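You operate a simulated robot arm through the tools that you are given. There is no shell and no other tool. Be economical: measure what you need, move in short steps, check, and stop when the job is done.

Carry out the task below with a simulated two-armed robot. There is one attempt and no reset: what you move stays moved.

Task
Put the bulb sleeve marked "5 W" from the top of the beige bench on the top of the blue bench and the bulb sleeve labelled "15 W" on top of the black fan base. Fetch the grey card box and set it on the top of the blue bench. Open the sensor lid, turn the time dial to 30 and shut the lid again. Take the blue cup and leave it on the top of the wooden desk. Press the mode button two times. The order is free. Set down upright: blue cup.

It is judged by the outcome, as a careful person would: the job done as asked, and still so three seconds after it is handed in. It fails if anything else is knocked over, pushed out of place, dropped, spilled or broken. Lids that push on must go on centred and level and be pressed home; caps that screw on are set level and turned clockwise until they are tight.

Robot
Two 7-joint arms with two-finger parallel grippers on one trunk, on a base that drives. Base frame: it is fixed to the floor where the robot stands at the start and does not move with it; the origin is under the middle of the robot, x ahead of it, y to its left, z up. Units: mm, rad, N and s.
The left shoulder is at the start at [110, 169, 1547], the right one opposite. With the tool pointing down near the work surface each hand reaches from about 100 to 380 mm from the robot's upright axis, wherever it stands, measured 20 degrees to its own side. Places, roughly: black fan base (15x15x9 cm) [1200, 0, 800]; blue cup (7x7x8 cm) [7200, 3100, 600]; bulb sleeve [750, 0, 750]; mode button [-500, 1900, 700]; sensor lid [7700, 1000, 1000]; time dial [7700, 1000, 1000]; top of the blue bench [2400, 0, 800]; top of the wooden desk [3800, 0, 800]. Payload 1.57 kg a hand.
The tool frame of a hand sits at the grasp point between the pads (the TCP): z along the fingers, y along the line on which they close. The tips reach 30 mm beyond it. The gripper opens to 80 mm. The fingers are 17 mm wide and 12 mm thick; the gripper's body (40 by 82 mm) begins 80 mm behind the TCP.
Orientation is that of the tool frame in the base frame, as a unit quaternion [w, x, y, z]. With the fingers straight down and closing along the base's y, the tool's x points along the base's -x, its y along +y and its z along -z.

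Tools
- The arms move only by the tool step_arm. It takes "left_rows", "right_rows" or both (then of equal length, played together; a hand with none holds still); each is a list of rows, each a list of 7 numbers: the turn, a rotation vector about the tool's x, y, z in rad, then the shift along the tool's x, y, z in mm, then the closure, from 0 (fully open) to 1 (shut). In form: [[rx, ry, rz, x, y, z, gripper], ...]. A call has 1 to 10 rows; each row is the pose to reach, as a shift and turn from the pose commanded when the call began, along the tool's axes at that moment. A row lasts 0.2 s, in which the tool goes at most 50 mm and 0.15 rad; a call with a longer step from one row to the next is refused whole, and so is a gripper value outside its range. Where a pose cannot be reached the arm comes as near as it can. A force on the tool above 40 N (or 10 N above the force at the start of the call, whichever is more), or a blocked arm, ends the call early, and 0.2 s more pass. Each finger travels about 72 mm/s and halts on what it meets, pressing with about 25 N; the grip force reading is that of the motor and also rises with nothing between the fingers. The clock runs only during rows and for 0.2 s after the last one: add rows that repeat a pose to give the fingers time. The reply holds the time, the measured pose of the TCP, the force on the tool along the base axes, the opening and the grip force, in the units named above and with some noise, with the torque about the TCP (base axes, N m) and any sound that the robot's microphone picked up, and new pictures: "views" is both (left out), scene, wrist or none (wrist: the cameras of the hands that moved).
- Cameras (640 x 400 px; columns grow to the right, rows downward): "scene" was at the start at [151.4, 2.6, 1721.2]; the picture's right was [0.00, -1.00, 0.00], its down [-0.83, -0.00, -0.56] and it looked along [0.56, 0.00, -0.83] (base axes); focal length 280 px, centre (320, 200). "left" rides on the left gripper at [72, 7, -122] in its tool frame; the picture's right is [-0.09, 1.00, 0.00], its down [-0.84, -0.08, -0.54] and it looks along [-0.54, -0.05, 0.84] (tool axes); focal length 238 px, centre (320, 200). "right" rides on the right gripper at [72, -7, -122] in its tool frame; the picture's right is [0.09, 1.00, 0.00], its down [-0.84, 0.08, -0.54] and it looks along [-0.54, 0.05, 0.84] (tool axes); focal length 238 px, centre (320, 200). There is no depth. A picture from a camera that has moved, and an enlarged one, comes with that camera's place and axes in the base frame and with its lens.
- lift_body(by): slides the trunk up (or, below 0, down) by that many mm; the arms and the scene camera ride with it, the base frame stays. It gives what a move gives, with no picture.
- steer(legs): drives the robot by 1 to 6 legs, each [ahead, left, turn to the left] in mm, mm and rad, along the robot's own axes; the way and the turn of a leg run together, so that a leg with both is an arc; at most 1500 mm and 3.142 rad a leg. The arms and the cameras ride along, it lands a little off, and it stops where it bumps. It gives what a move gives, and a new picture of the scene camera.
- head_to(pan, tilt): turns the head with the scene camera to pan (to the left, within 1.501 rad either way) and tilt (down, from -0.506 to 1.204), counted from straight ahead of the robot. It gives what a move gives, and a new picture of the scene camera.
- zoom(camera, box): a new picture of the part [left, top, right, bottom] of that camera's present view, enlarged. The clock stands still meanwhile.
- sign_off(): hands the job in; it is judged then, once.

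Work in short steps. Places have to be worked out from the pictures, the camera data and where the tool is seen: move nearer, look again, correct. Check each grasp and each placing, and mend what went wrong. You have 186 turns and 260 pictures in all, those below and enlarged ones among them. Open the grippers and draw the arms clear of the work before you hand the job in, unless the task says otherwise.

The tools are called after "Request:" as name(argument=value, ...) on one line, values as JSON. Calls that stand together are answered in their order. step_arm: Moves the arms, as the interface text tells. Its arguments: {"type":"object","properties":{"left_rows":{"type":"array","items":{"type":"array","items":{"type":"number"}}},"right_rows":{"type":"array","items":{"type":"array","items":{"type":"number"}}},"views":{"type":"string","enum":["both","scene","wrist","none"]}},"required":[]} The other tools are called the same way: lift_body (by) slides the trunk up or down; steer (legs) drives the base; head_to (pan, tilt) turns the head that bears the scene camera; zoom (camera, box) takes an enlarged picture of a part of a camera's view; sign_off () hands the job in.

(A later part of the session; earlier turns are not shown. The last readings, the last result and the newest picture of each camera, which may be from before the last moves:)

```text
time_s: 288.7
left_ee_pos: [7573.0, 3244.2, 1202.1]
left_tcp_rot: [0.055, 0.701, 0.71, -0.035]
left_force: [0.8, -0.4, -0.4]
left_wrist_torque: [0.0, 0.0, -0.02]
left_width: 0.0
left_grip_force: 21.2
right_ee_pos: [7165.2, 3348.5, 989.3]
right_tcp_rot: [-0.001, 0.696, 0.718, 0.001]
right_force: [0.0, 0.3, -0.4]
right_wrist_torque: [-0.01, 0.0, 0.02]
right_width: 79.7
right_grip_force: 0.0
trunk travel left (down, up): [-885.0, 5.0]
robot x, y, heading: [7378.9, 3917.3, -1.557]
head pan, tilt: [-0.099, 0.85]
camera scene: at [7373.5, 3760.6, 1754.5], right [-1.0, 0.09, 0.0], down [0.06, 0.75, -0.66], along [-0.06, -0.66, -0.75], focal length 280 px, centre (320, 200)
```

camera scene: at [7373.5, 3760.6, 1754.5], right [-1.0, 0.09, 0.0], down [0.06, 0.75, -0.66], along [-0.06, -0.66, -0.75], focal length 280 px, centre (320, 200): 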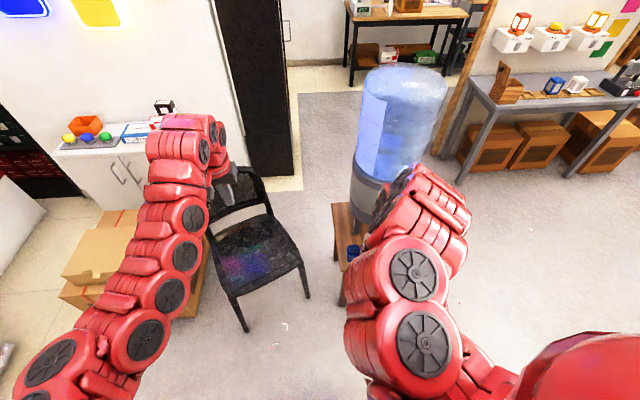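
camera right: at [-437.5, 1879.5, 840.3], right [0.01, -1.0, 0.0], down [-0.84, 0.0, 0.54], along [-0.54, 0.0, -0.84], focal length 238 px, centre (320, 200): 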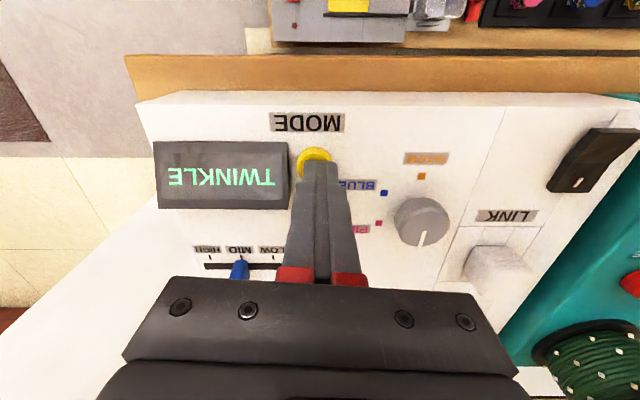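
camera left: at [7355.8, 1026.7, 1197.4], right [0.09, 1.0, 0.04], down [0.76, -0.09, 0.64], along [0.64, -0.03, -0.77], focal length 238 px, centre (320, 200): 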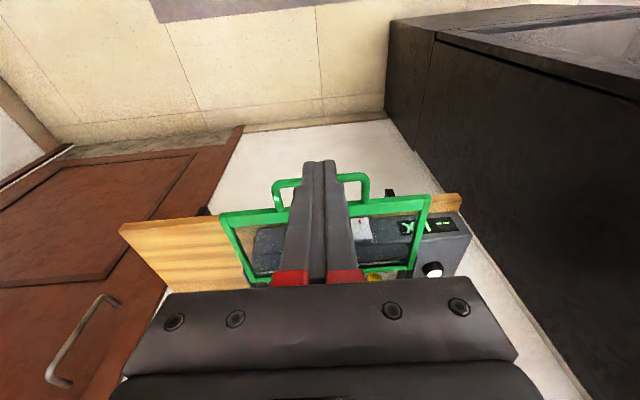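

Lower the trunk 290 and look with the right wrist camera.

Request:
lift_body(by=-275)

Request:
steer(legs=[[170, 0, -0.012]])

Request:
zoom(camera="right", box=[0, 0, 640, 400])

```text
time_s: 291.5
left_ee_pos: [7573.0, 3244.6, 927.5]
left_tcp_rot: [0.055, 0.701, 0.71, -0.034]
left_force: [0.0, 0.1, -0.6]
left_wrist_torque: [-0.02, 0.01, 0.01]
left_width: 0.2
left_grip_force: 21.6
right_ee_pos: [7164.7, 3348.7, 713.8]
right_tcp_rot: [-0.001, 0.696, 0.718, 0.002]
right_force: [-1.2, 0.4, 0.4]
right_wrist_torque: [0.04, 0.0, -0.02]
right_width: 80.1
right_grip_force: 0.1
trunk travel left (down, up): [-610.0, 280.0]
robot x, y, heading: [7377.3, 3917.5, -1.554]
head pan, tilt: [-0.099, 0.85]
```

```text
time_s: 293.0
left_ee_pos: [7565.0, 3072.6, 926.2]
left_tcp_rot: [0.055, 0.705, 0.706, -0.035]
left_force: [-0.2, -0.4, 0.1]
left_wrist_torque: [-0.02, 0.01, -0.03]
left_width: 0.1
left_grip_force: 21.1
right_ee_pos: [7157.6, 3181.7, 713.6]
right_tcp_rot: [-0.001, 0.701, 0.713, 0.001]
right_force: [0.0, -0.4, 0.7]
right_wrist_torque: [0.01, -0.05, 0.01]
right_width: 80.2
right_grip_force: 0.0
trunk travel left (down, up): [-610.0, 280.0]
robot x, y, heading: [7376.2, 3748.9, -1.572]
head pan, tilt: [-0.099, 0.85]
camera scene: at [7372.3, 3590.6, 1479.4], right [-0.99, 0.1, 0.0], down [0.07, 0.75, -0.66], along [-0.07, -0.66, -0.75], focal length 280 px, centre (320, 200)
```

scene: 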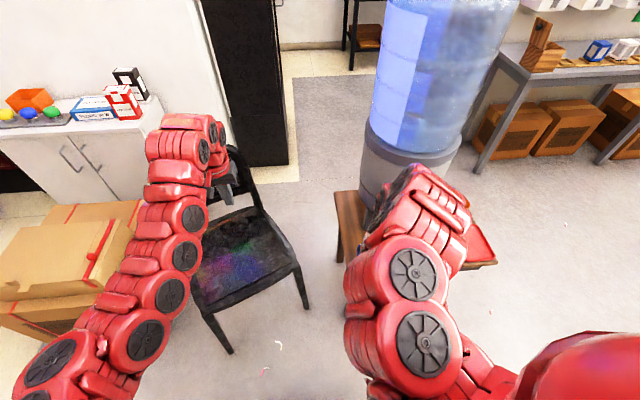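

```text
1.00 times, centred on (320, 200) of right (not enlarged: the box is as wide or as high as the picture)
camera zoom: at [7151.3, 3252.1, 835.2], right [0.99, 0.11, 0.0], down [0.09, -0.84, 0.54], along [0.06, -0.54, -0.84], focal length 238 px, centre (320, 200)
```

zoom: 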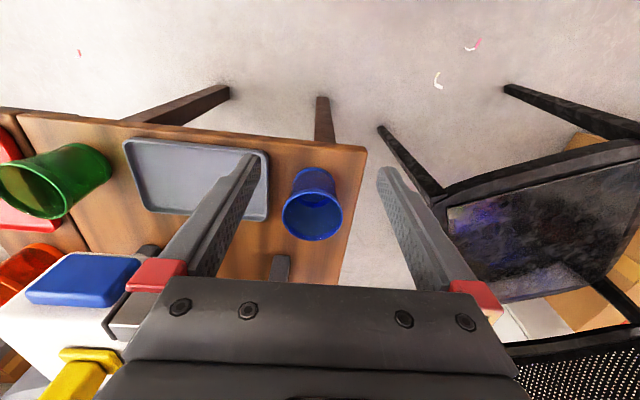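

Cup rim ≈ (7160,3091,619). Drive forward 90 and check from above.

Request:
steer(legs=[[90, 0, 0]])

Request:
lift_body(by=-50)

Request:
zoom(camera="right", box=[120, 50, 480, 275])

```text
time_s: 294.1
left_ee_pos: [7566.5, 2982.4, 925.2]
left_tcp_rot: [0.055, 0.705, 0.706, -0.036]
left_force: [0.3, 0.2, -0.4]
left_wrist_torque: [-0.01, 0.02, -0.01]
left_width: 0.1
left_grip_force: 21.8
right_ee_pos: [7157.6, 3091.7, 713.2]
right_tcp_rot: [-0.001, 0.702, 0.713, 0.001]
right_force: [0.4, 0.7, -0.6]
right_wrist_torque: [0.01, 0.03, -0.06]
right_width: 80.2
right_grip_force: 0.0
trunk travel left (down, up): [-610.0, 280.0]
robot x, y, heading: [7380.3, 3658.5, -1.575]
head pan, tilt: [-0.099, 0.85]
camera scene: at [7372.3, 3500.8, 1479.4], right [-1.0, 0.1, 0.0], down [0.07, 0.75, -0.66], along [-0.07, -0.66, -0.75], focal length 280 px, centre (320, 200)
```

scene: 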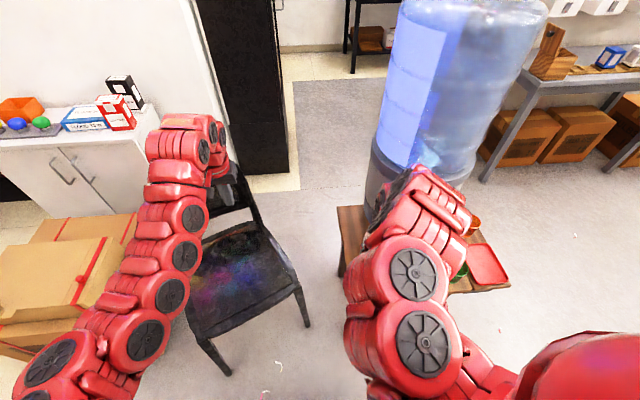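

```text
time_s: 295.0
left_ee_pos: [7565.8, 2983.3, 877.0]
left_tcp_rot: [0.055, 0.706, 0.705, -0.036]
left_force: [-0.2, -0.3, -1.0]
left_wrist_torque: [-0.04, 0.01, -0.02]
left_width: 0.3
left_grip_force: 21.5
right_ee_pos: [7158.9, 3091.9, 663.8]
right_tcp_rot: [0.0, 0.701, 0.713, 0.001]
right_force: [-0.5, -0.4, 1.1]
right_wrist_torque: [-0.02, 0.01, 0.02]
right_width: 80.4
right_grip_force: 0.1
trunk travel left (down, up): [-560.0, 330.0]
robot x, y, heading: [7382.3, 3660.0, -1.573]
head pan, tilt: [-0.099, 0.85]
```

```text
1.78 times, centred on (300, 162) of right
camera zoom: at [7151.5, 3163.0, 785.6], right [0.99, 0.11, 0.0], down [0.09, -0.84, 0.54], along [0.06, -0.54, -0.84], focal length 424 px, centre (356, 267)
```

zoom: 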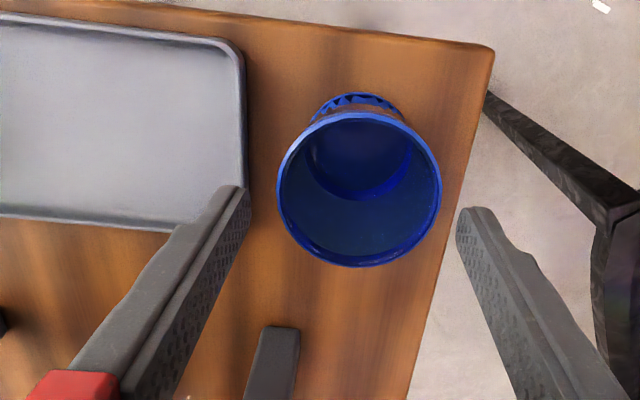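

Well centred. Lower 56 and close on the cup.

Request:
step_arm(right_rows=[[0, 0, 0, 0, 2, 0, 0]], views="none")

Request:
lift_body(by=-58)

Request:
step_arm(right_rows=[[0, 0, 0, 0, 0, 0, 0.15], [0, 0, 0, 0, 0, 0, 0.3], [0, 0, 0, 0, 0, 0, 0.4], [0, 0, 0, 0, 0, 0, 0.4]], views="wrist")

```text
time_s: 295.4
left_ee_pos: [7564.8, 2982.6, 876.4]
left_tcp_rot: [0.055, 0.705, 0.706, -0.036]
left_force: [0.7, 0.1, 0.1]
left_wrist_torque: [0.03, 0.01, 0.05]
left_width: 0.1
left_grip_force: 21.0
right_ee_pos: [7159.1, 3093.4, 664.3]
right_tcp_rot: [-0.001, 0.7, 0.714, 0.002]
right_force: [-0.1, -0.2, -0.4]
right_wrist_torque: [-0.02, -0.02, -0.02]
right_width: 79.7
right_grip_force: 0.1
trunk travel left (down, up): [-560.0, 330.0]
robot x, y, heading: [7378.3, 3659.6, -1.57]
head pan, tilt: [-0.099, 0.85]
```

```text
time_s: 296.4
left_ee_pos: [7564.6, 2982.5, 819.2]
left_tcp_rot: [0.055, 0.705, 0.706, -0.037]
left_force: [-0.2, 0.3, -0.7]
left_wrist_torque: [-0.02, 0.02, -0.03]
left_width: 0.0
left_grip_force: 22.1
right_ee_pos: [7160.9, 3092.0, 605.5]
right_tcp_rot: [0.0, 0.701, 0.713, 0.002]
right_force: [0.1, -0.7, 0.8]
right_wrist_torque: [-0.01, 0.0, 0.03]
right_width: 79.9
right_grip_force: 0.0
trunk travel left (down, up): [-502.0, 388.0]
robot x, y, heading: [7379.9, 3651.8, -1.57]
head pan, tilt: [-0.099, 0.85]
```

```text
time_s: 297.4
left_ee_pos: [7565.3, 2983.6, 818.3]
left_tcp_rot: [0.055, 0.706, 0.706, -0.036]
left_force: [-0.2, 0.3, 0.4]
left_wrist_torque: [-0.01, 0.01, 0.0]
left_width: 0.0
left_grip_force: 21.6
right_ee_pos: [7160.8, 3092.1, 605.3]
right_tcp_rot: [-0.001, 0.701, 0.713, 0.002]
right_force: [-0.6, -0.2, 0.2]
right_wrist_torque: [-0.01, -0.03, -0.03]
right_width: 63.7
right_grip_force: 24.9
trunk travel left (down, up): [-502.0, 388.0]
robot x, y, heading: [7379.2, 3655.1, -1.571]
head pan, tilt: [-0.099, 0.85]
camera right: at [7153.2, 3162.8, 727.6], right [0.99, 0.11, 0.0], down [0.09, -0.84, 0.54], along [0.06, -0.54, -0.84], focal length 238 px, centre (320, 200)
```

right: 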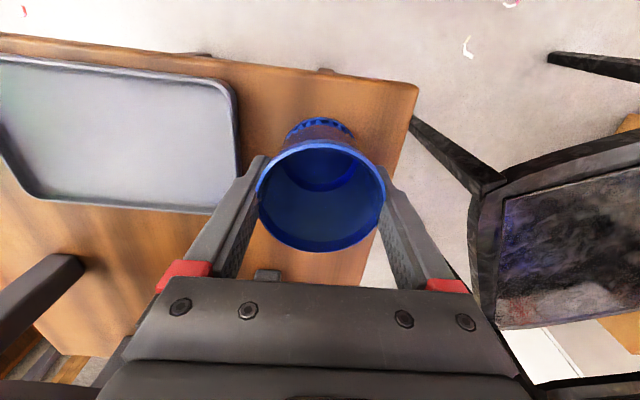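

Cup gripped. Lift it high and retreat: back, strafe west, and turn to face north so that I can reverse out.

Request:
lift_body(by=385)

Request:
steer(legs=[[-250, 0, 0], [0, -1200, 0], [0, 0, -1.57], [0, 0, -1.57]])

Request:
step_arm(right_rows=[[0, 0, 0, 0, 0, 0, 0.4]], views="wrist")

```text
time_s: 301.1
left_ee_pos: [7565.0, 2982.9, 1203.5]
left_tcp_rot: [0.054, 0.705, 0.706, -0.035]
left_force: [0.3, 0.1, -0.3]
left_wrist_torque: [-0.01, -0.01, -0.01]
left_width: 0.2
left_grip_force: 21.0
right_ee_pos: [7160.0, 3091.3, 991.1]
right_tcp_rot: [0.0, 0.701, 0.713, 0.002]
right_force: [-0.3, 0.5, 0.0]
right_wrist_torque: [-0.01, 0.02, 0.02]
right_width: 63.8
right_grip_force: 25.3
trunk travel left (down, up): [-887.0, 3.0]
robot x, y, heading: [7380.2, 3659.7, -1.569]
head pan, tilt: [-0.099, 0.85]
```

```text
time_s: 316.2
left_ee_pos: [5945.1, 4565.9, 1204.5]
left_tcp_rot: [-0.034, 0.723, -0.688, -0.056]
left_force: [0.8, 0.9, -0.1]
left_wrist_torque: [0.0, -0.03, 0.01]
left_width: 0.0
left_grip_force: 21.4
right_ee_pos: [6355.6, 4476.3, 989.6]
right_tcp_rot: [0.001, 0.731, -0.683, 0.001]
right_force: [0.6, -0.6, -0.2]
right_wrist_torque: [0.01, -0.01, -0.03]
right_width: 63.8
right_grip_force: 25.4
trunk travel left (down, up): [-887.0, 3.0]
robot x, y, heading: [6164.9, 3897.8, 1.621]
head pan, tilt: [-0.099, 0.85]
camera scene: at [6162.9, 4061.0, 1756.5], right [1.0, -0.05, 0.0], down [-0.04, -0.75, -0.66], along [0.03, 0.66, -0.75], focal length 280 px, centre (320, 200)
```

scene: 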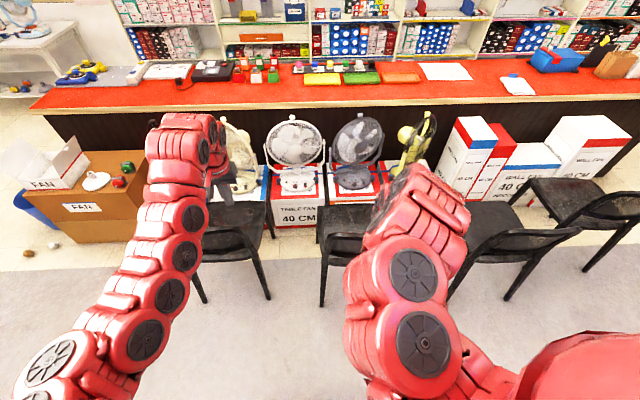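

```text
time_s: 316.6
left_ee_pos: [5944.2, 4565.2, 1202.4]
left_tcp_rot: [-0.034, 0.724, -0.687, -0.056]
left_force: [0.4, 0.7, 0.0]
left_wrist_torque: [0.01, 0.01, 0.0]
left_width: 0.1
left_grip_force: 21.2
right_ee_pos: [6354.9, 4476.3, 988.3]
right_tcp_rot: [0.002, 0.73, -0.683, 0.002]
right_force: [-0.9, 0.1, -1.1]
right_wrist_torque: [0.01, -0.02, 0.01]
right_width: 64.0
right_grip_force: 24.7
trunk travel left (down, up): [-887.0, 3.0]
robot x, y, heading: [6164.6, 3898.6, 1.615]
head pan, tilt: [-0.099, 0.85]
camera right: at [6367.5, 4404.5, 1112.6], right [-0.99, -0.16, 0.0], down [-0.13, 0.83, 0.54], along [-0.09, 0.53, -0.84], focal length 238 px, centre (320, 200)
```

right: 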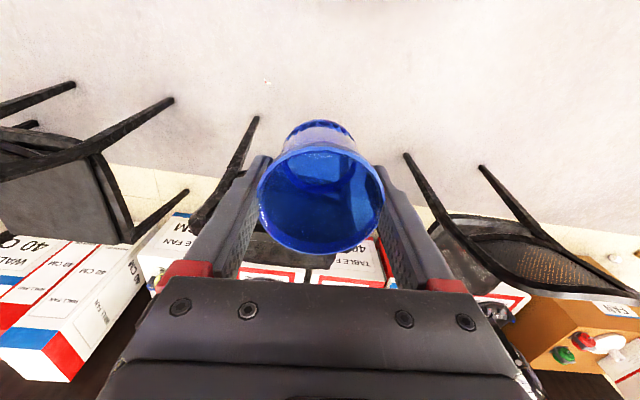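

Cup is held well. Reverse out along the checked route, then turn left to face −x in the aisle.

Request:
steer(legs=[[0, 0, -0.045], [-1350, 0, 0], [-250, -250, 0], [-620, 0, 0], [-830, -385, 0], [0, 0, 1.57]])

```text
time_s: 337.1
left_ee_pos: [6154.2, 633.2, 1202.8]
left_tcp_rot: [0.015, 0.998, 0.019, -0.063]
left_force: [0.2, 0.7, -0.3]
left_wrist_torque: [0.02, 0.01, 0.02]
left_width: 0.0
left_grip_force: 21.1
right_ee_pos: [6246.8, 1041.0, 990.6]
right_tcp_rot: [0.001, 1.0, 0.027, 0.002]
right_force: [-0.6, -0.3, -0.5]
right_wrist_torque: [0.01, 0.0, 0.0]
right_width: 63.9
right_grip_force: 25.2
trunk travel left (down, up): [-887.0, 3.0]
robot x, y, heading: [6818.3, 842.4, -3.104]
head pan, tilt: [-0.099, 0.85]
camera scene: at [6662.1, 846.1, 1756.5], right [0.06, 1.0, 0.0], down [0.75, -0.05, -0.66], along [-0.66, 0.04, -0.75], focal length 280 px, centre (320, 200)
```

scene: 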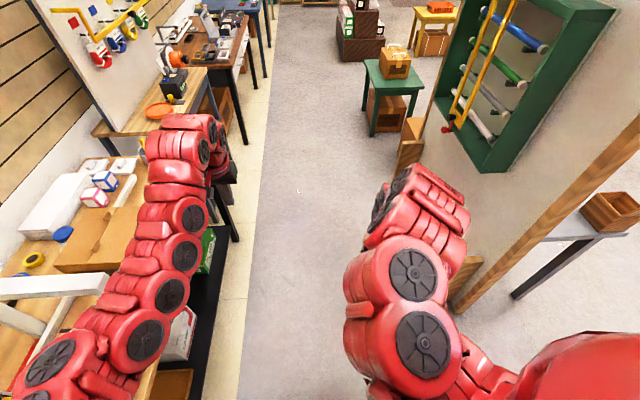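

Aisle is clear. Drive to the wooden desk (x≈3800).

Request:
steer(legs=[[1480, 0, -0.037], [1480, 0, 0]])

Request:
head_to(pan=1.0, tilt=0.8)

```text
time_s: 351.3
left_ee_pos: [3206.4, 677.3, 1203.2]
left_tcp_rot: [0.014, 0.998, -0.012, -0.064]
left_force: [-0.8, -0.4, 0.7]
left_wrist_torque: [-0.02, 0.01, 0.0]
left_width: 0.0
left_grip_force: 21.4
right_ee_pos: [3325.8, 1078.5, 990.6]
right_tcp_rot: [-0.001, 1.0, -0.002, 0.002]
right_force: [0.1, -0.1, -0.7]
right_wrist_torque: [0.0, 0.0, 0.04]
right_width: 64.0
right_grip_force: 25.3
trunk travel left (down, up): [-887.0, 3.0]
robot x, y, heading: [3884.7, 845.2, 3.12]
head pan, tilt: [-0.099, 0.85]
camera scene: at [3727.0, 859.9, 1756.5], right [0.12, 0.99, 0.0], down [0.75, -0.09, -0.66], along [-0.66, 0.08, -0.75], focal length 280 px, centre (320, 200)
```

scene: 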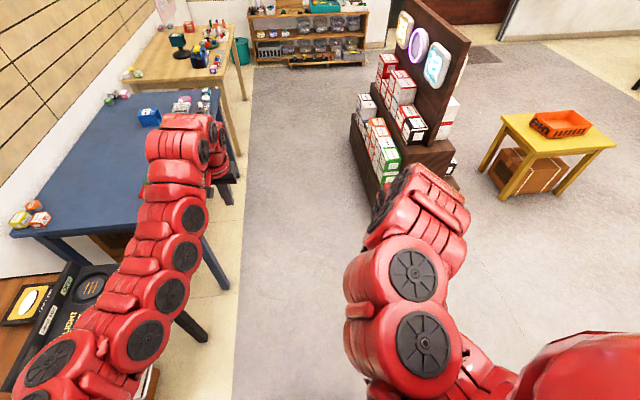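

```text
time_s: 352.6
left_ee_pos: [3206.8, 676.8, 1202.8]
left_tcp_rot: [0.014, 0.998, -0.011, -0.065]
left_force: [-0.1, 0.7, 0.3]
left_wrist_torque: [-0.01, -0.03, -0.03]
left_width: 0.0
left_grip_force: 21.5
right_ee_pos: [3325.7, 1079.7, 990.5]
right_tcp_rot: [0.0, 1.0, -0.003, 0.002]
right_force: [-0.4, -0.1, -0.4]
right_wrist_torque: [0.0, 0.0, 0.0]
right_width: 63.6
right_grip_force: 25.4
trunk travel left (down, up): [-887.0, 3.0]
robot x, y, heading: [3887.9, 845.7, 3.119]
head pan, tilt: [1.0, 0.799]
camera scene: at [3758.8, 783.5, 1760.5], right [-0.83, 0.56, 0.0], down [0.4, 0.59, -0.7], along [-0.39, -0.58, -0.72], focal length 280 px, centre (320, 200)
```

scene: 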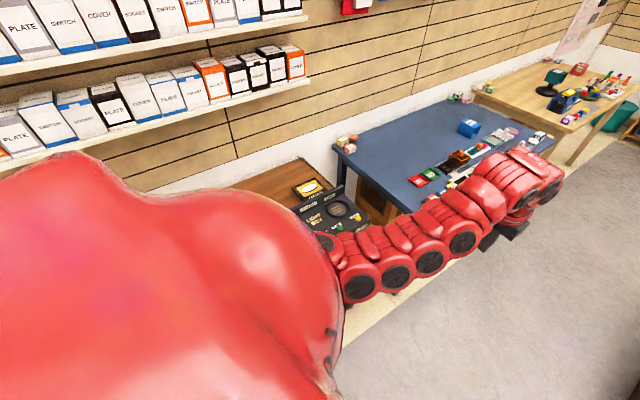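

Turn left to face the wooden desk from a bit further away, then look.

Request:
steer(legs=[[0, -150, 0], [0, 0, 1.593]])

Request:
head_to(pan=0, tilt=0.8)

```text
time_s: 357.9
left_ee_pos: [4088.2, 327.6, 1203.5]
left_tcp_rot: [0.055, 0.699, 0.712, -0.035]
left_force: [0.3, -0.5, -0.6]
left_wrist_torque: [-0.01, -0.02, 0.0]
left_width: 0.1
left_grip_force: 21.2
right_ee_pos: [3679.5, 428.1, 989.5]
right_tcp_rot: [-0.001, 0.693, 0.721, 0.002]
right_force: [-0.7, 0.4, -0.2]
right_wrist_torque: [-0.01, 0.0, -0.03]
right_width: 63.6
right_grip_force: 25.3
trunk travel left (down, up): [-887.0, 3.0]
robot x, y, heading: [3889.0, 998.2, -1.551]
head pan, tilt: [1.0, 0.799]
camera scene: at [3958.5, 877.8, 1760.5], right [-0.52, -0.85, 0.0], down [-0.61, 0.38, -0.7], along [0.59, -0.36, -0.72], focal length 280 px, centre (320, 200)
```

scene: 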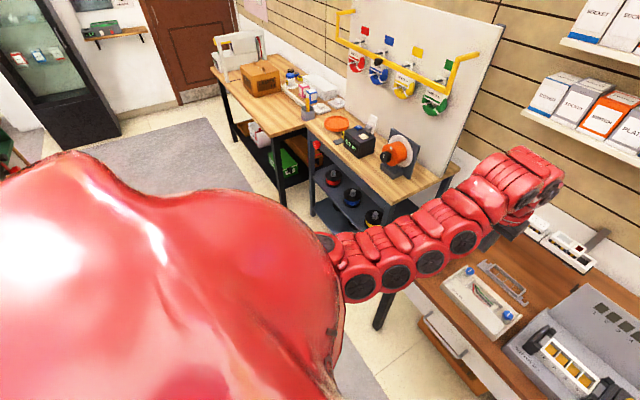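

```text
time_s: 359.2
left_ee_pos: [4088.7, 326.8, 1203.6]
left_tcp_rot: [0.055, 0.698, 0.713, -0.035]
left_force: [-0.5, -0.4, -0.5]
left_wrist_torque: [0.0, 0.01, -0.02]
left_width: 0.0
left_grip_force: 21.6
right_ee_pos: [3680.7, 428.3, 989.5]
right_tcp_rot: [-0.002, 0.693, 0.721, 0.002]
right_force: [-0.5, 0.2, -0.2]
right_wrist_torque: [0.01, -0.01, 0.0]
right_width: 63.6
right_grip_force: 24.9
trunk travel left (down, up): [-887.0, 3.0]
robot x, y, heading: [3886.1, 1000.2, -1.548]
head pan, tilt: [0.0, 0.799]
camera scene: at [3891.7, 839.4, 1760.5], right [-1.0, -0.02, 0.0], down [-0.01, 0.72, -0.7], along [0.01, -0.7, -0.72], focal length 280 px, centre (320, 200)
```

scene: 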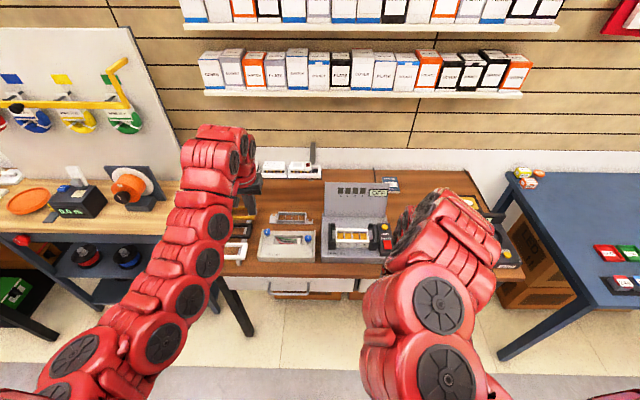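

Request:
zoom(camera="scene", box=[230, 140, 530, 300])

Request:
zoom(camera="right", box=[0, 0, 640, 400])

```text
2.13 times, centred on (380, 220) of scene
camera zoom: at [3891.7, 839.4, 1760.5], right [-1.0, -0.02, 0.0], down [-0.01, 0.72, -0.7], along [0.01, -0.7, -0.72], focal length 598 px, centre (192, 157)
```

zoom: 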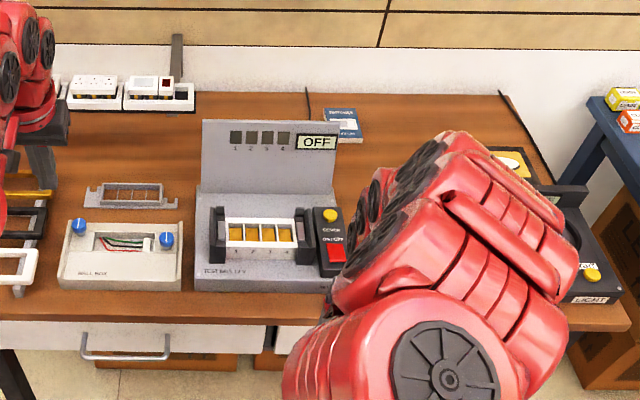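

```text
1.00 times, centred on (320, 200) of right (not enlarged: the box is as wide or as high as the picture)
camera zoom: at [3671.2, 498.9, 1112.5], right [0.99, 0.13, 0.0], down [0.11, -0.84, 0.54], along [0.07, -0.53, -0.84], focal length 238 px, centre (320, 200)
```

zoom: 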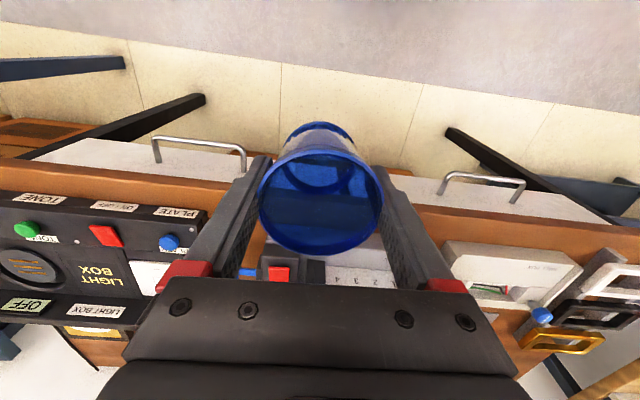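

There's a clear patch of desk around (3530,−60) behind the light box. Strafe right, drive in, and look.

Request:
steer(legs=[[0, -155, -0.022], [385, 0, 0]])

Request:
zoom(camera="right", box=[0, 0, 640, 400])

```text
time_s: 362.6
left_ee_pos: [3912.2, -59.4, 1203.4]
left_tcp_rot: [0.055, 0.708, 0.703, -0.036]
left_force: [-0.1, -0.4, 0.0]
left_wrist_torque: [0.03, -0.01, -0.02]
left_width: 0.2
left_grip_force: 20.7
right_ee_pos: [3506.5, 52.7, 991.5]
right_tcp_rot: [-0.001, 0.703, 0.711, 0.002]
right_force: [0.0, 0.0, -1.2]
right_wrist_torque: [0.01, -0.03, 0.0]
right_width: 63.7
right_grip_force: 25.0
trunk travel left (down, up): [-887.0, 3.0]
robot x, y, heading: [3732.1, 616.5, -1.58]
head pan, tilt: [0.0, 0.799]
camera scene: at [3730.1, 458.7, 1760.7], right [-1.0, 0.01, 0.0], down [0.01, 0.72, -0.7], along [-0.01, -0.7, -0.72], focal length 280 px, centre (320, 200)
```

scene: 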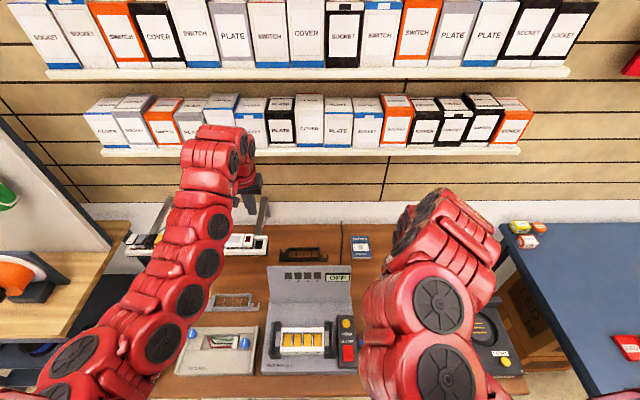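

```text
1.00 times, centred on (320, 200) of right (not enlarged: the box is as wide or as high as the picture)
camera zoom: at [3500.6, 123.7, 1113.0], right [0.99, 0.1, 0.0], down [0.09, -0.84, 0.54], along [0.06, -0.54, -0.84], focal length 238 px, centre (320, 200)
```

zoom: 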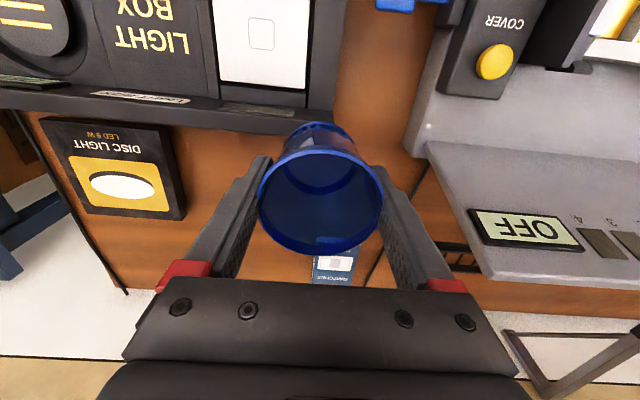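

Free spot is around (3480,−90), behind the light box. Drive 55 further and extend the arm 90.

Request:
steer(legs=[[55, 0, 0.009]])

Request:
step_arm(right_rows=[[0, 0, 0, -30, -10, 0, 0.4], [0, 0, 0, -60, -20, 0, 0.4], [0, 0, 0, -88, -28, 0, 0.4]], views="wrist")

```text
time_s: 363.5
left_ee_pos: [3919.2, -108.5, 1207.1]
left_tcp_rot: [0.057, 0.705, 0.706, -0.037]
left_force: [0.3, 0.8, 0.5]
left_wrist_torque: [-0.02, 0.01, -0.05]
left_width: 0.0
left_grip_force: 21.2
right_ee_pos: [3513.1, 0.3, 993.1]
right_tcp_rot: [0.001, 0.7, 0.714, 0.0]
right_force: [-0.5, 1.1, -1.0]
right_wrist_torque: [-0.03, 0.04, -0.02]
right_width: 63.8
right_grip_force: 25.3
trunk travel left (down, up): [-887.0, 3.0]
robot x, y, heading: [3731.0, 563.3, -1.564]
head pan, tilt: [0.0, 0.799]
camera scene: at [3731.5, 411.1, 1761.4], right [-1.0, 0.0, 0.0], down [0.0, 0.71, -0.7], along [0.0, -0.7, -0.71], focal length 280 px, centre (320, 200)
```

scene: 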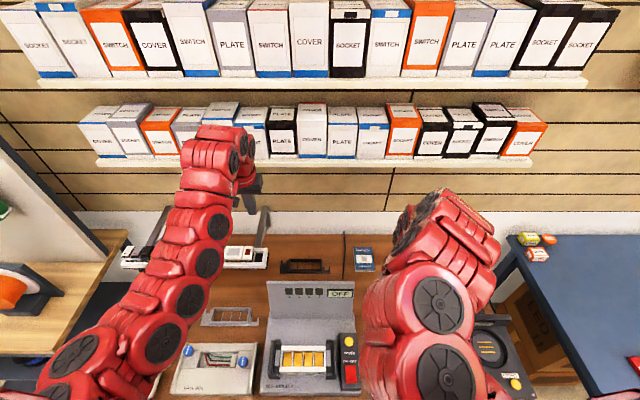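

```text
time_s: 364.3
left_ee_pos: [3917.5, -115.3, 1202.6]
left_tcp_rot: [0.054, 0.704, 0.707, -0.035]
left_force: [-0.2, -0.3, -0.4]
left_wrist_torque: [-0.01, 0.0, -0.01]
left_width: 0.1
left_grip_force: 21.3
right_ee_pos: [3487.7, -93.1, 989.0]
right_tcp_rot: [-0.001, 0.7, 0.714, 0.003]
right_force: [0.9, 0.0, 0.1]
right_wrist_torque: [0.01, -0.01, 0.02]
right_width: 63.8
right_grip_force: 24.8
trunk travel left (down, up): [-887.0, 3.0]
robot x, y, heading: [3733.0, 560.8, -1.569]
head pan, tilt: [0.0, 0.799]
camera right: at [3479.7, -22.9, 1110.7], right [0.99, 0.11, 0.0], down [0.09, -0.84, 0.54], along [0.06, -0.53, -0.84], focal length 238 px, centre (320, 200)
```

right: 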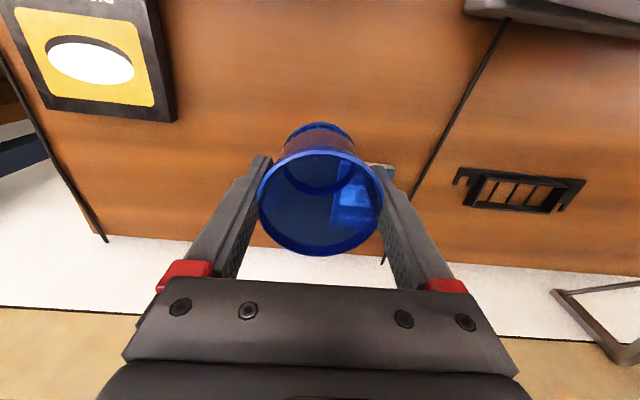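

Clear desk beneath. Lower 130, then creep to contact.

Request:
lift_body(by=-130)

Request:
step_arm(right_rows=[[0, 0, 0, 0, 0, 3, 0.4], [0, 0, 0, 0, 0, 6, 0.4], [0, 0, 0, 0, 0, 9, 0.4], [0, 0, 0, 0, 0, 12, 0.4]], views="wrist")

```text
time_s: 365.9
left_ee_pos: [3918.2, -113.7, 1073.5]
left_tcp_rot: [0.055, 0.704, 0.707, -0.035]
left_force: [-0.2, -0.4, -0.7]
left_wrist_torque: [-0.03, 0.03, -0.01]
left_width: 0.0
left_grip_force: 21.2
right_ee_pos: [3486.8, -91.6, 859.7]
right_tcp_rot: [0.0, 0.701, 0.713, 0.001]
right_force: [-0.5, 0.2, -0.6]
right_wrist_torque: [-0.01, -0.02, -0.03]
right_width: 63.5
right_grip_force: 24.9
trunk travel left (down, up): [-757.0, 133.0]
robot x, y, heading: [3729.7, 558.9, -1.568]
head pan, tilt: [0.0, 0.799]
```

```text
time_s: 366.9
left_ee_pos: [3918.9, -110.8, 1074.7]
left_tcp_rot: [0.055, 0.704, 0.707, -0.037]
left_force: [-0.1, -0.3, -0.2]
left_wrist_torque: [0.01, 0.01, -0.03]
left_width: 0.2
left_grip_force: 20.8
right_ee_pos: [3485.6, -90.4, 849.8]
right_tcp_rot: [-0.001, 0.7, 0.714, 0.0]
right_force: [-4.7, -1.4, 16.7]
right_wrist_torque: [-0.01, 0.01, -0.01]
right_width: 63.6
right_grip_force: 25.4
trunk travel left (down, up): [-757.0, 133.0]
robot x, y, heading: [3730.0, 561.5, -1.567]
head pan, tilt: [0.0, 0.799]
camera right: at [3478.8, -18.6, 970.9], right [0.99, 0.11, 0.0], down [0.09, -0.84, 0.54], along [0.06, -0.54, -0.84], focal length 238 px, centre (320, 200)
```

right: 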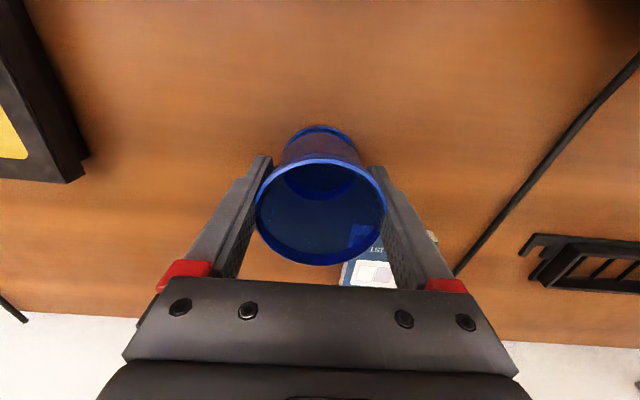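

Contact. Release and lift away.

Request:
step_arm(right_rows=[[0, 0, 0, 0, 0, -1, 0.2], [0, 0, 0, 0, 0, -1, 0.05], [0, 0, 0, 0, 0, -1, 0], [0, 0, 0, 0, 0, -1, 0]], views="none")

Request:
lift_body(by=130)

Request:
zoom(camera="right", box=[160, 20, 480, 220])

```text
time_s: 367.9
left_ee_pos: [3919.1, -112.6, 1073.6]
left_tcp_rot: [0.055, 0.704, 0.707, -0.035]
left_force: [0.1, 0.6, -0.6]
left_wrist_torque: [-0.01, -0.01, 0.02]
left_width: 0.0
left_grip_force: 20.7
right_ee_pos: [3486.7, -89.9, 848.8]
right_tcp_rot: [0.0, 0.701, 0.713, 0.001]
right_force: [0.4, -0.6, 0.4]
right_wrist_torque: [-0.02, -0.01, 0.03]
right_width: 80.0
right_grip_force: 0.2
trunk travel left (down, up): [-757.0, 133.0]
robot x, y, heading: [3728.6, 559.8, -1.569]
head pan, tilt: [0.0, 0.799]
```

```text
time_s: 369.5
left_ee_pos: [3918.9, -112.5, 1202.7]
left_tcp_rot: [0.055, 0.705, 0.706, -0.035]
left_force: [-0.1, 0.2, -0.3]
left_wrist_torque: [0.0, -0.03, -0.01]
left_width: 0.1
left_grip_force: 21.6
right_ee_pos: [3485.7, -90.1, 978.9]
right_tcp_rot: [-0.001, 0.7, 0.714, 0.002]
right_force: [0.8, 0.0, -0.6]
right_wrist_torque: [0.0, -0.02, -0.02]
right_width: 79.9
right_grip_force: 0.1
trunk travel left (down, up): [-887.0, 3.0]
robot x, y, heading: [3731.4, 563.7, -1.568]
head pan, tilt: [0.0, 0.799]
```

```text
2.00 times, centred on (320, 120) of right
camera zoom: at [3479.1, -20.2, 1100.8], right [0.99, 0.11, 0.0], down [0.09, -0.84, 0.54], along [0.06, -0.54, -0.84], focal length 477 px, centre (320, 360)
```

zoom: 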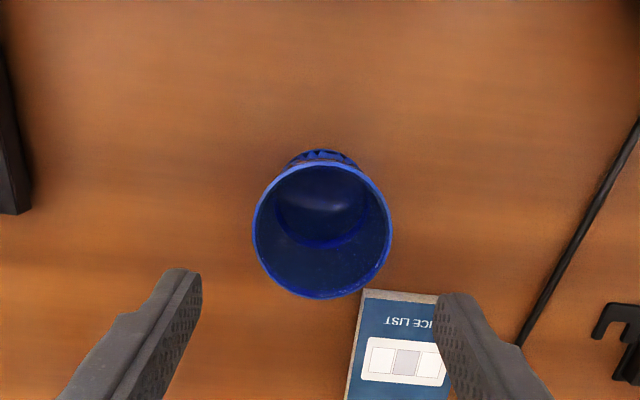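

Cup stands upright on the desk. Last item: the grey LABELS box on the beige bench. Back off, turn into the aisle, and drive back.

Request:
steer(legs=[[-300, 0, 0], [0, 0, -1.573], [1500, 0, 0], [1480, 0, 0], [0, 0, 2.64]])

```text
time_s: 395.7
left_ee_pos: [1389.7, 710.3, 1203.4]
left_tcp_rot: [0.066, 0.25, 0.966, -0.003]
left_force: [0.0, -0.6, 0.1]
left_wrist_torque: [-0.01, -0.02, -0.01]
left_width: 0.1
left_grip_force: 21.5
right_ee_pos: [1159.2, 344.8, 979.2]
right_tcp_rot: [-0.001, 0.241, 0.97, 0.001]
right_force: [0.9, -0.1, -0.2]
right_wrist_torque: [0.0, 0.0, -0.01]
right_width: 79.9
right_grip_force: 0.1
trunk travel left (down, up): [-887.0, 3.0]
robot x, y, heading: [709.3, 875.2, -0.508]
head pan, tilt: [0.0, 0.799]
camera scene: at [850.2, 799.9, 1760.5], right [-0.49, -0.87, 0.0], down [-0.63, 0.35, -0.7], along [0.61, -0.34, -0.72], focal length 280 px, centre (320, 200)
```

scene: 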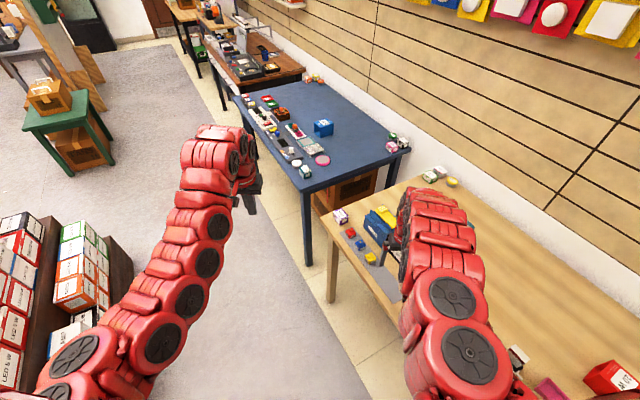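

Move around the bench corner to its front, hand high over LABELS.

Request:
steer(legs=[[-496, -259, 0], [183, -637, 0.008]])

Request:
zoom(camera="right", box=[0, 0, 640, 400])

```text
time_s: 402.2
left_ee_pos: [692.6, 93.5, 1203.3]
left_tcp_rot: [0.064, 0.243, 0.968, -0.002]
left_force: [-0.5, 0.5, -0.4]
left_wrist_torque: [0.02, 0.0, 0.05]
left_width: 0.2
left_grip_force: 21.1
right_ee_pos: [468.7, -277.3, 979.2]
right_tcp_rot: [-0.001, 0.235, 0.972, 0.0]
right_force: [0.0, 0.1, -1.0]
right_wrist_torque: [0.03, 0.03, 0.03]
right_width: 80.2
right_grip_force: 0.1
trunk travel left (down, up): [-887.0, 3.0]
robot x, y, heading: [10.1, 249.4, -0.501]
head pan, tilt: [0.0, 0.799]
camera scene: at [152.8, 176.8, 1760.5], right [-0.47, -0.88, 0.0], down [-0.63, 0.34, -0.7], along [0.61, -0.33, -0.72], focal length 280 px, centre (320, 200)
```

scene: 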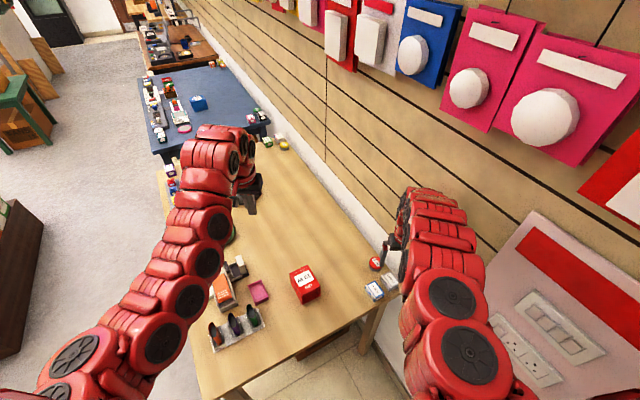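

```text
1.00 times, centred on (320, 200) of right (not enlarged: the box is as wide or as high as the picture)
camera zoom: at [402.1, -249.9, 1101.1], right [0.38, 0.93, 0.0], down [0.78, -0.32, 0.54], along [0.5, -0.2, -0.84], focal length 238 px, centre (320, 200)
```

zoom: 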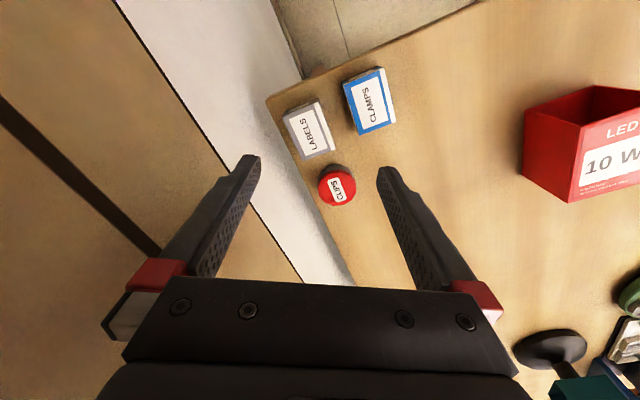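

LABELS at ≈(472,−287), CLIPS and CLAMPS near it. Square the gripper to the bench, narrow to ~54 mm, and look closely.

Request:
step_arm(right_rows=[[0, 0, -0.12, 0, 0, 0, 0.2], [0, 0, -0.24, 0, 0, 0, 0.32], [0, 0, -0.36, 0, 0, 0, 0.32], [0, 0, -0.475, 0, -5, 0, 0.32]], views="none")

Request:
lift_body(by=-70)

Request:
zoom(camera="right", box=[200, 20, 440, 200])

```text
time_s: 403.2
left_ee_pos: [692.7, 92.4, 1203.5]
left_tcp_rot: [0.065, 0.244, 0.968, -0.002]
left_force: [0.2, 0.4, 0.6]
left_wrist_torque: [0.0, 0.02, 0.03]
left_width: 0.0
left_grip_force: 21.0
right_ee_pos: [464.4, -280.6, 979.3]
right_tcp_rot: [-0.002, 0.0, 1.0, 0.001]
right_force: [0.2, -0.1, -0.1]
right_wrist_torque: [-0.02, 0.01, -0.01]
right_width: 54.5
right_grip_force: 0.1
trunk travel left (down, up): [-887.0, 3.0]
robot x, y, heading: [12.5, 252.7, -0.495]
head pan, tilt: [0.0, 0.799]
```

```text
time_s: 404.2
left_ee_pos: [692.6, 93.0, 1133.1]
left_tcp_rot: [0.065, 0.244, 0.968, -0.002]
left_force: [-0.2, 0.1, 0.0]
left_wrist_torque: [-0.02, 0.0, 0.01]
left_width: 0.0
left_grip_force: 20.9
right_ee_pos: [465.2, -281.0, 908.9]
right_tcp_rot: [-0.002, 0.0, 1.0, 0.001]
right_force: [0.7, 0.4, -0.3]
right_wrist_torque: [-0.01, 0.02, 0.05]
right_width: 54.4
right_grip_force: 0.0
trunk travel left (down, up): [-817.0, 73.0]
robot x, y, heading: [11.6, 249.4, -0.496]
head pan, tilt: [0.0, 0.799]
```

```text
2.22 times, centred on (320, 110) of right
camera zoom: at [394.2, -288.3, 1031.5], right [-0.09, 1.0, 0.0], down [0.84, 0.07, 0.54], along [0.54, 0.05, -0.84], focal length 530 px, centre (320, 400)
```

zoom: 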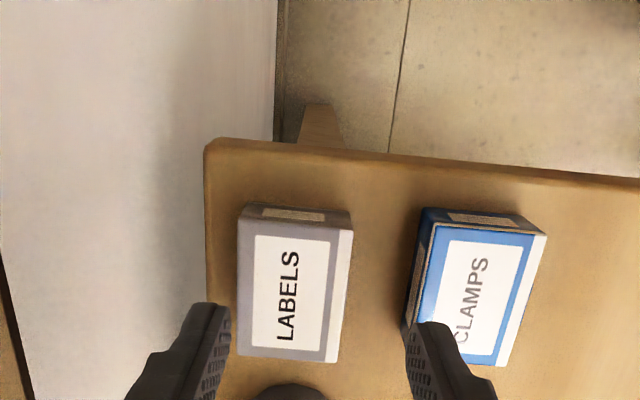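

LABELS is 43×58 mm, centred (475,−292). Shift to it, lower 76, and close gently.

Request:
step_arm(right_rows=[[0, 0, 0, -6, -11, 0, 0.32], [0, 0, 0, -6, -11, 0, 0.32]], views="none")

Request:
lift_body(by=-45)

Request:
zoom(camera="right", box=[200, 60, 440, 240])

```text
time_s: 404.8
left_ee_pos: [692.1, 93.7, 1133.8]
left_tcp_rot: [0.065, 0.244, 0.968, -0.002]
left_force: [0.1, 0.5, -0.2]
left_wrist_torque: [-0.02, -0.03, -0.04]
left_width: 0.3
left_grip_force: 21.3
right_ee_pos: [470.5, -290.7, 909.6]
right_tcp_rot: [-0.001, 0.001, 1.0, 0.0]
right_force: [-0.1, 0.8, 0.3]
right_wrist_torque: [-0.02, 0.0, -0.01]
right_width: 54.7
right_grip_force: 0.0
trunk travel left (down, up): [-817.0, 73.0]
robot x, y, heading: [9.5, 250.0, -0.496]
head pan, tilt: [0.0, 0.799]
```

```text
time_s: 405.7
left_ee_pos: [692.5, 93.8, 1089.1]
left_tcp_rot: [0.065, 0.243, 0.968, -0.002]
left_force: [-0.1, -0.6, -0.4]
left_wrist_torque: [-0.03, 0.0, 0.02]
left_width: 0.0
left_grip_force: 21.6
right_ee_pos: [471.6, -291.3, 864.8]
right_tcp_rot: [-0.001, 0.001, 1.0, 0.001]
right_force: [-0.3, -0.1, 0.8]
right_wrist_torque: [-0.01, -0.01, 0.04]
right_width: 54.3
right_grip_force: 0.0
trunk travel left (down, up): [-772.0, 118.0]
robot x, y, heading: [9.4, 252.1, -0.497]
head pan, tilt: [0.0, 0.799]
```

```text
2.22 times, centred on (320, 150) of right
camera zoom: at [400.8, -298.6, 986.3], right [-0.09, 1.0, 0.0], down [0.84, 0.07, 0.54], along [0.54, 0.05, -0.84], focal length 530 px, centre (320, 311)
```

zoom: 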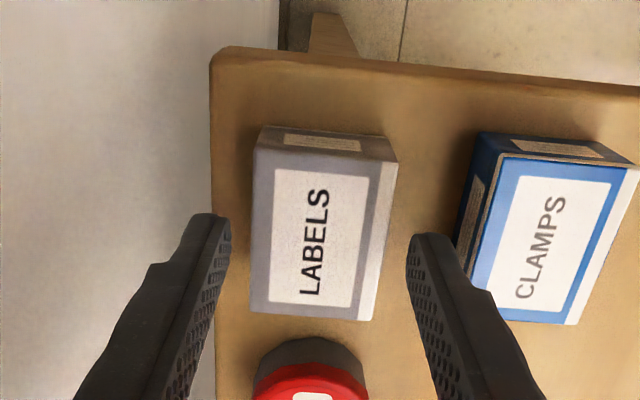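

Good clearances. Lower 34 and close.

Request:
lift_body(by=-34)

Request:
step_arm(right_rows=[[0, 0, 0, 0, 0, 0, 0.4], [0, 0, 0, 0, 0, 0, 0.55], [0, 0, 0, 0, 0, 0, 0.6], [0, 0, 0, 0, 0, 0, 0.6]], views="none")

Request:
lift_body(by=148)

Request:
zoom(camera="right", box=[160, 40, 480, 240])

```text
time_s: 406.5
left_ee_pos: [692.5, 92.2, 1054.9]
left_tcp_rot: [0.065, 0.244, 0.968, -0.002]
left_force: [0.1, -0.1, -0.3]
left_wrist_torque: [-0.04, 0.01, -0.04]
left_width: 0.0
left_grip_force: 21.4
right_ee_pos: [471.3, -290.8, 830.1]
right_tcp_rot: [-0.002, 0.002, 1.0, 0.001]
right_force: [-0.2, 0.0, -0.4]
right_wrist_torque: [-0.02, -0.01, 0.01]
right_width: 54.6
right_grip_force: 0.0
trunk travel left (down, up): [-738.0, 152.0]
robot x, y, heading: [9.3, 249.9, -0.495]
head pan, tilt: [0.0, 0.799]
```

```text
time_s: 407.5
left_ee_pos: [692.5, 93.4, 1053.8]
left_tcp_rot: [0.064, 0.244, 0.968, -0.002]
left_force: [-0.2, 0.5, 0.2]
left_wrist_torque: [0.0, -0.02, 0.02]
left_width: 0.0
left_grip_force: 21.9
right_ee_pos: [471.5, -290.5, 829.7]
right_tcp_rot: [-0.002, 0.001, 1.0, 0.001]
right_force: [-0.4, -0.7, -0.3]
right_wrist_torque: [-0.01, -0.03, -0.01]
right_width: 43.0
right_grip_force: 24.9
trunk travel left (down, up): [-738.0, 152.0]
robot x, y, heading: [10.2, 248.2, -0.501]
head pan, tilt: [0.0, 0.799]
```

```text
time_s: 409.2
left_ee_pos: [692.1, 93.0, 1202.5]
left_tcp_rot: [0.065, 0.244, 0.968, -0.002]
left_force: [-0.5, -0.2, -0.3]
left_wrist_torque: [0.01, -0.02, 0.03]
left_width: 0.0
left_grip_force: 20.7
right_ee_pos: [472.1, -291.8, 978.2]
right_tcp_rot: [-0.001, 0.001, 1.0, 0.002]
right_force: [0.0, -0.6, -1.1]
right_wrist_torque: [-0.01, -0.01, 0.0]
right_width: 42.8
right_grip_force: 25.1
trunk travel left (down, up): [-886.0, 4.0]
robot x, y, heading: [13.0, 245.6, -0.498]
head pan, tilt: [0.0, 0.799]
```

```text
2.00 times, centred on (320, 140) of right
camera zoom: at [401.1, -298.8, 1099.9], right [-0.09, 1.0, 0.0], down [0.84, 0.07, 0.54], along [0.54, 0.05, -0.84], focal length 477 px, centre (320, 320)
```

zoom: 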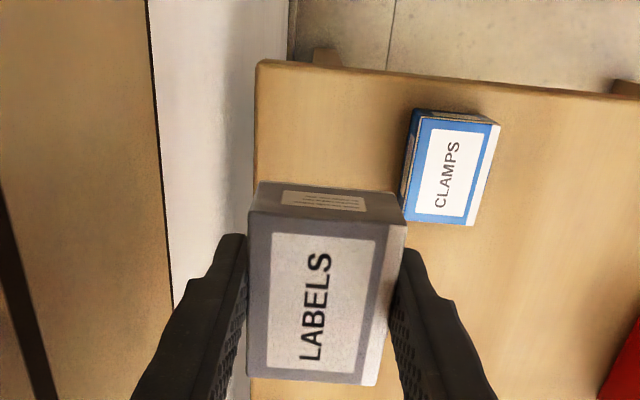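

LABELS held. Drive back around the bench and to the blue bench.

Request:
steer(legs=[[-187, 631, 0], [0, 0, 0.498], [1230, 0, 0], [1220, 0, 0], [0, 0, -1.571]])

```text
time_s: 429.7
left_ee_pos: [2795.5, 238.3, 1202.2]
left_tcp_rot: [0.055, 0.7, 0.711, -0.035]
left_force: [0.0, 0.4, 0.8]
left_wrist_torque: [0.05, -0.02, 0.01]
left_width: 0.0
left_grip_force: 21.6
right_ee_pos: [2350.9, 245.3, 978.2]
right_tcp_rot: [-0.001, 0.507, 0.862, 0.002]
right_force: [-0.3, 0.5, -0.4]
right_wrist_torque: [-0.02, 0.01, 0.0]
right_width: 43.1
right_grip_force: 25.1
trunk travel left (down, up): [-886.0, 4.0]
robot x, y, heading: [2603.8, 911.6, -1.557]
head pan, tilt: [0.0, 0.799]
camera scene: at [2602.3, 752.2, 1759.5], right [-1.0, -0.01, 0.0], down [-0.01, 0.72, -0.7], along [0.01, -0.7, -0.72], focal length 280 px, centre (320, 200)
```

scene: 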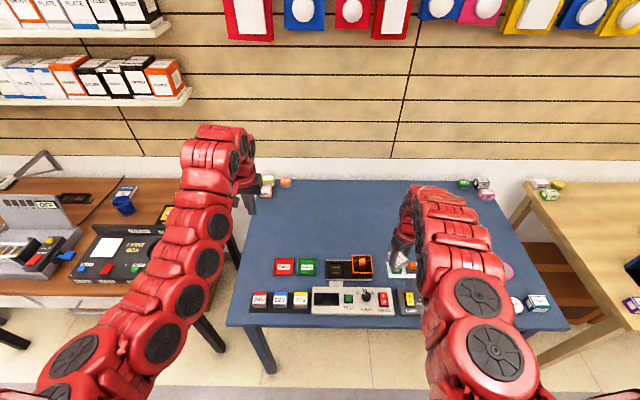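

The cup is visible upright on the desk. Advance 200 and check the spot under the box.

Request:
steer(legs=[[205, 0, -0.014]])

Request:
zoom(camera="right", box=[0, 0, 640, 400])

```text
time_s: 431.3
left_ee_pos: [2789.9, 31.8, 1203.9]
left_tcp_rot: [0.056, 0.704, 0.707, -0.036]
left_force: [-0.3, -0.1, -0.4]
left_wrist_torque: [-0.03, -0.02, 0.01]
left_width: 0.2
left_grip_force: 21.3
right_ee_pos: [2345.6, 43.4, 978.9]
right_tcp_rot: [-0.001, 0.512, 0.859, 0.002]
right_force: [-0.7, -0.7, -0.3]
right_wrist_torque: [-0.02, 0.04, 0.01]
right_width: 42.9
right_grip_force: 24.7
trunk travel left (down, up): [-886.0, 4.0]
robot x, y, heading: [2601.4, 705.4, -1.567]
head pan, tilt: [0.0, 0.799]
camera scene: at [2602.1, 548.8, 1759.8], right [-1.0, 0.0, 0.0], down [0.0, 0.72, -0.7], along [0.0, -0.7, -0.72], focal length 280 px, centre (320, 200)
```

scene: 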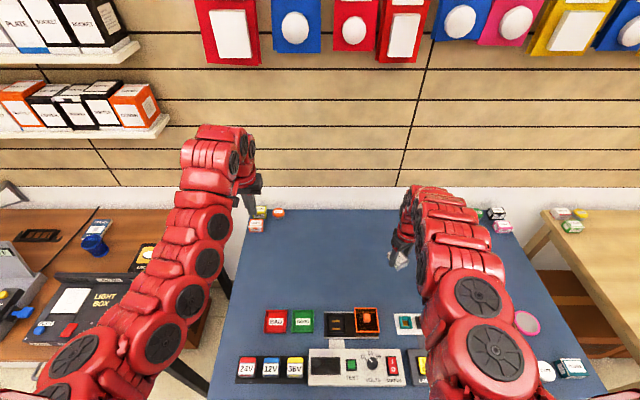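

```text
1.00 times, centred on (320, 200) of right (not enlarged: the box is as wide or as high as the picture)
camera zoom: at [2306.9, 102.5, 1101.1], right [0.83, 0.55, 0.0], down [0.47, -0.7, 0.54], along [0.3, -0.45, -0.84], focal length 238 px, centre (320, 200)
```

zoom: 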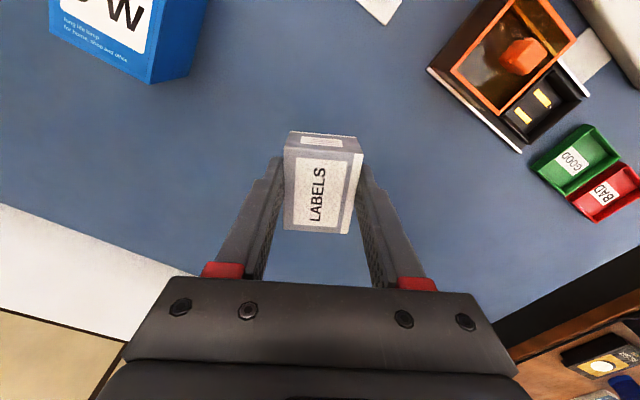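

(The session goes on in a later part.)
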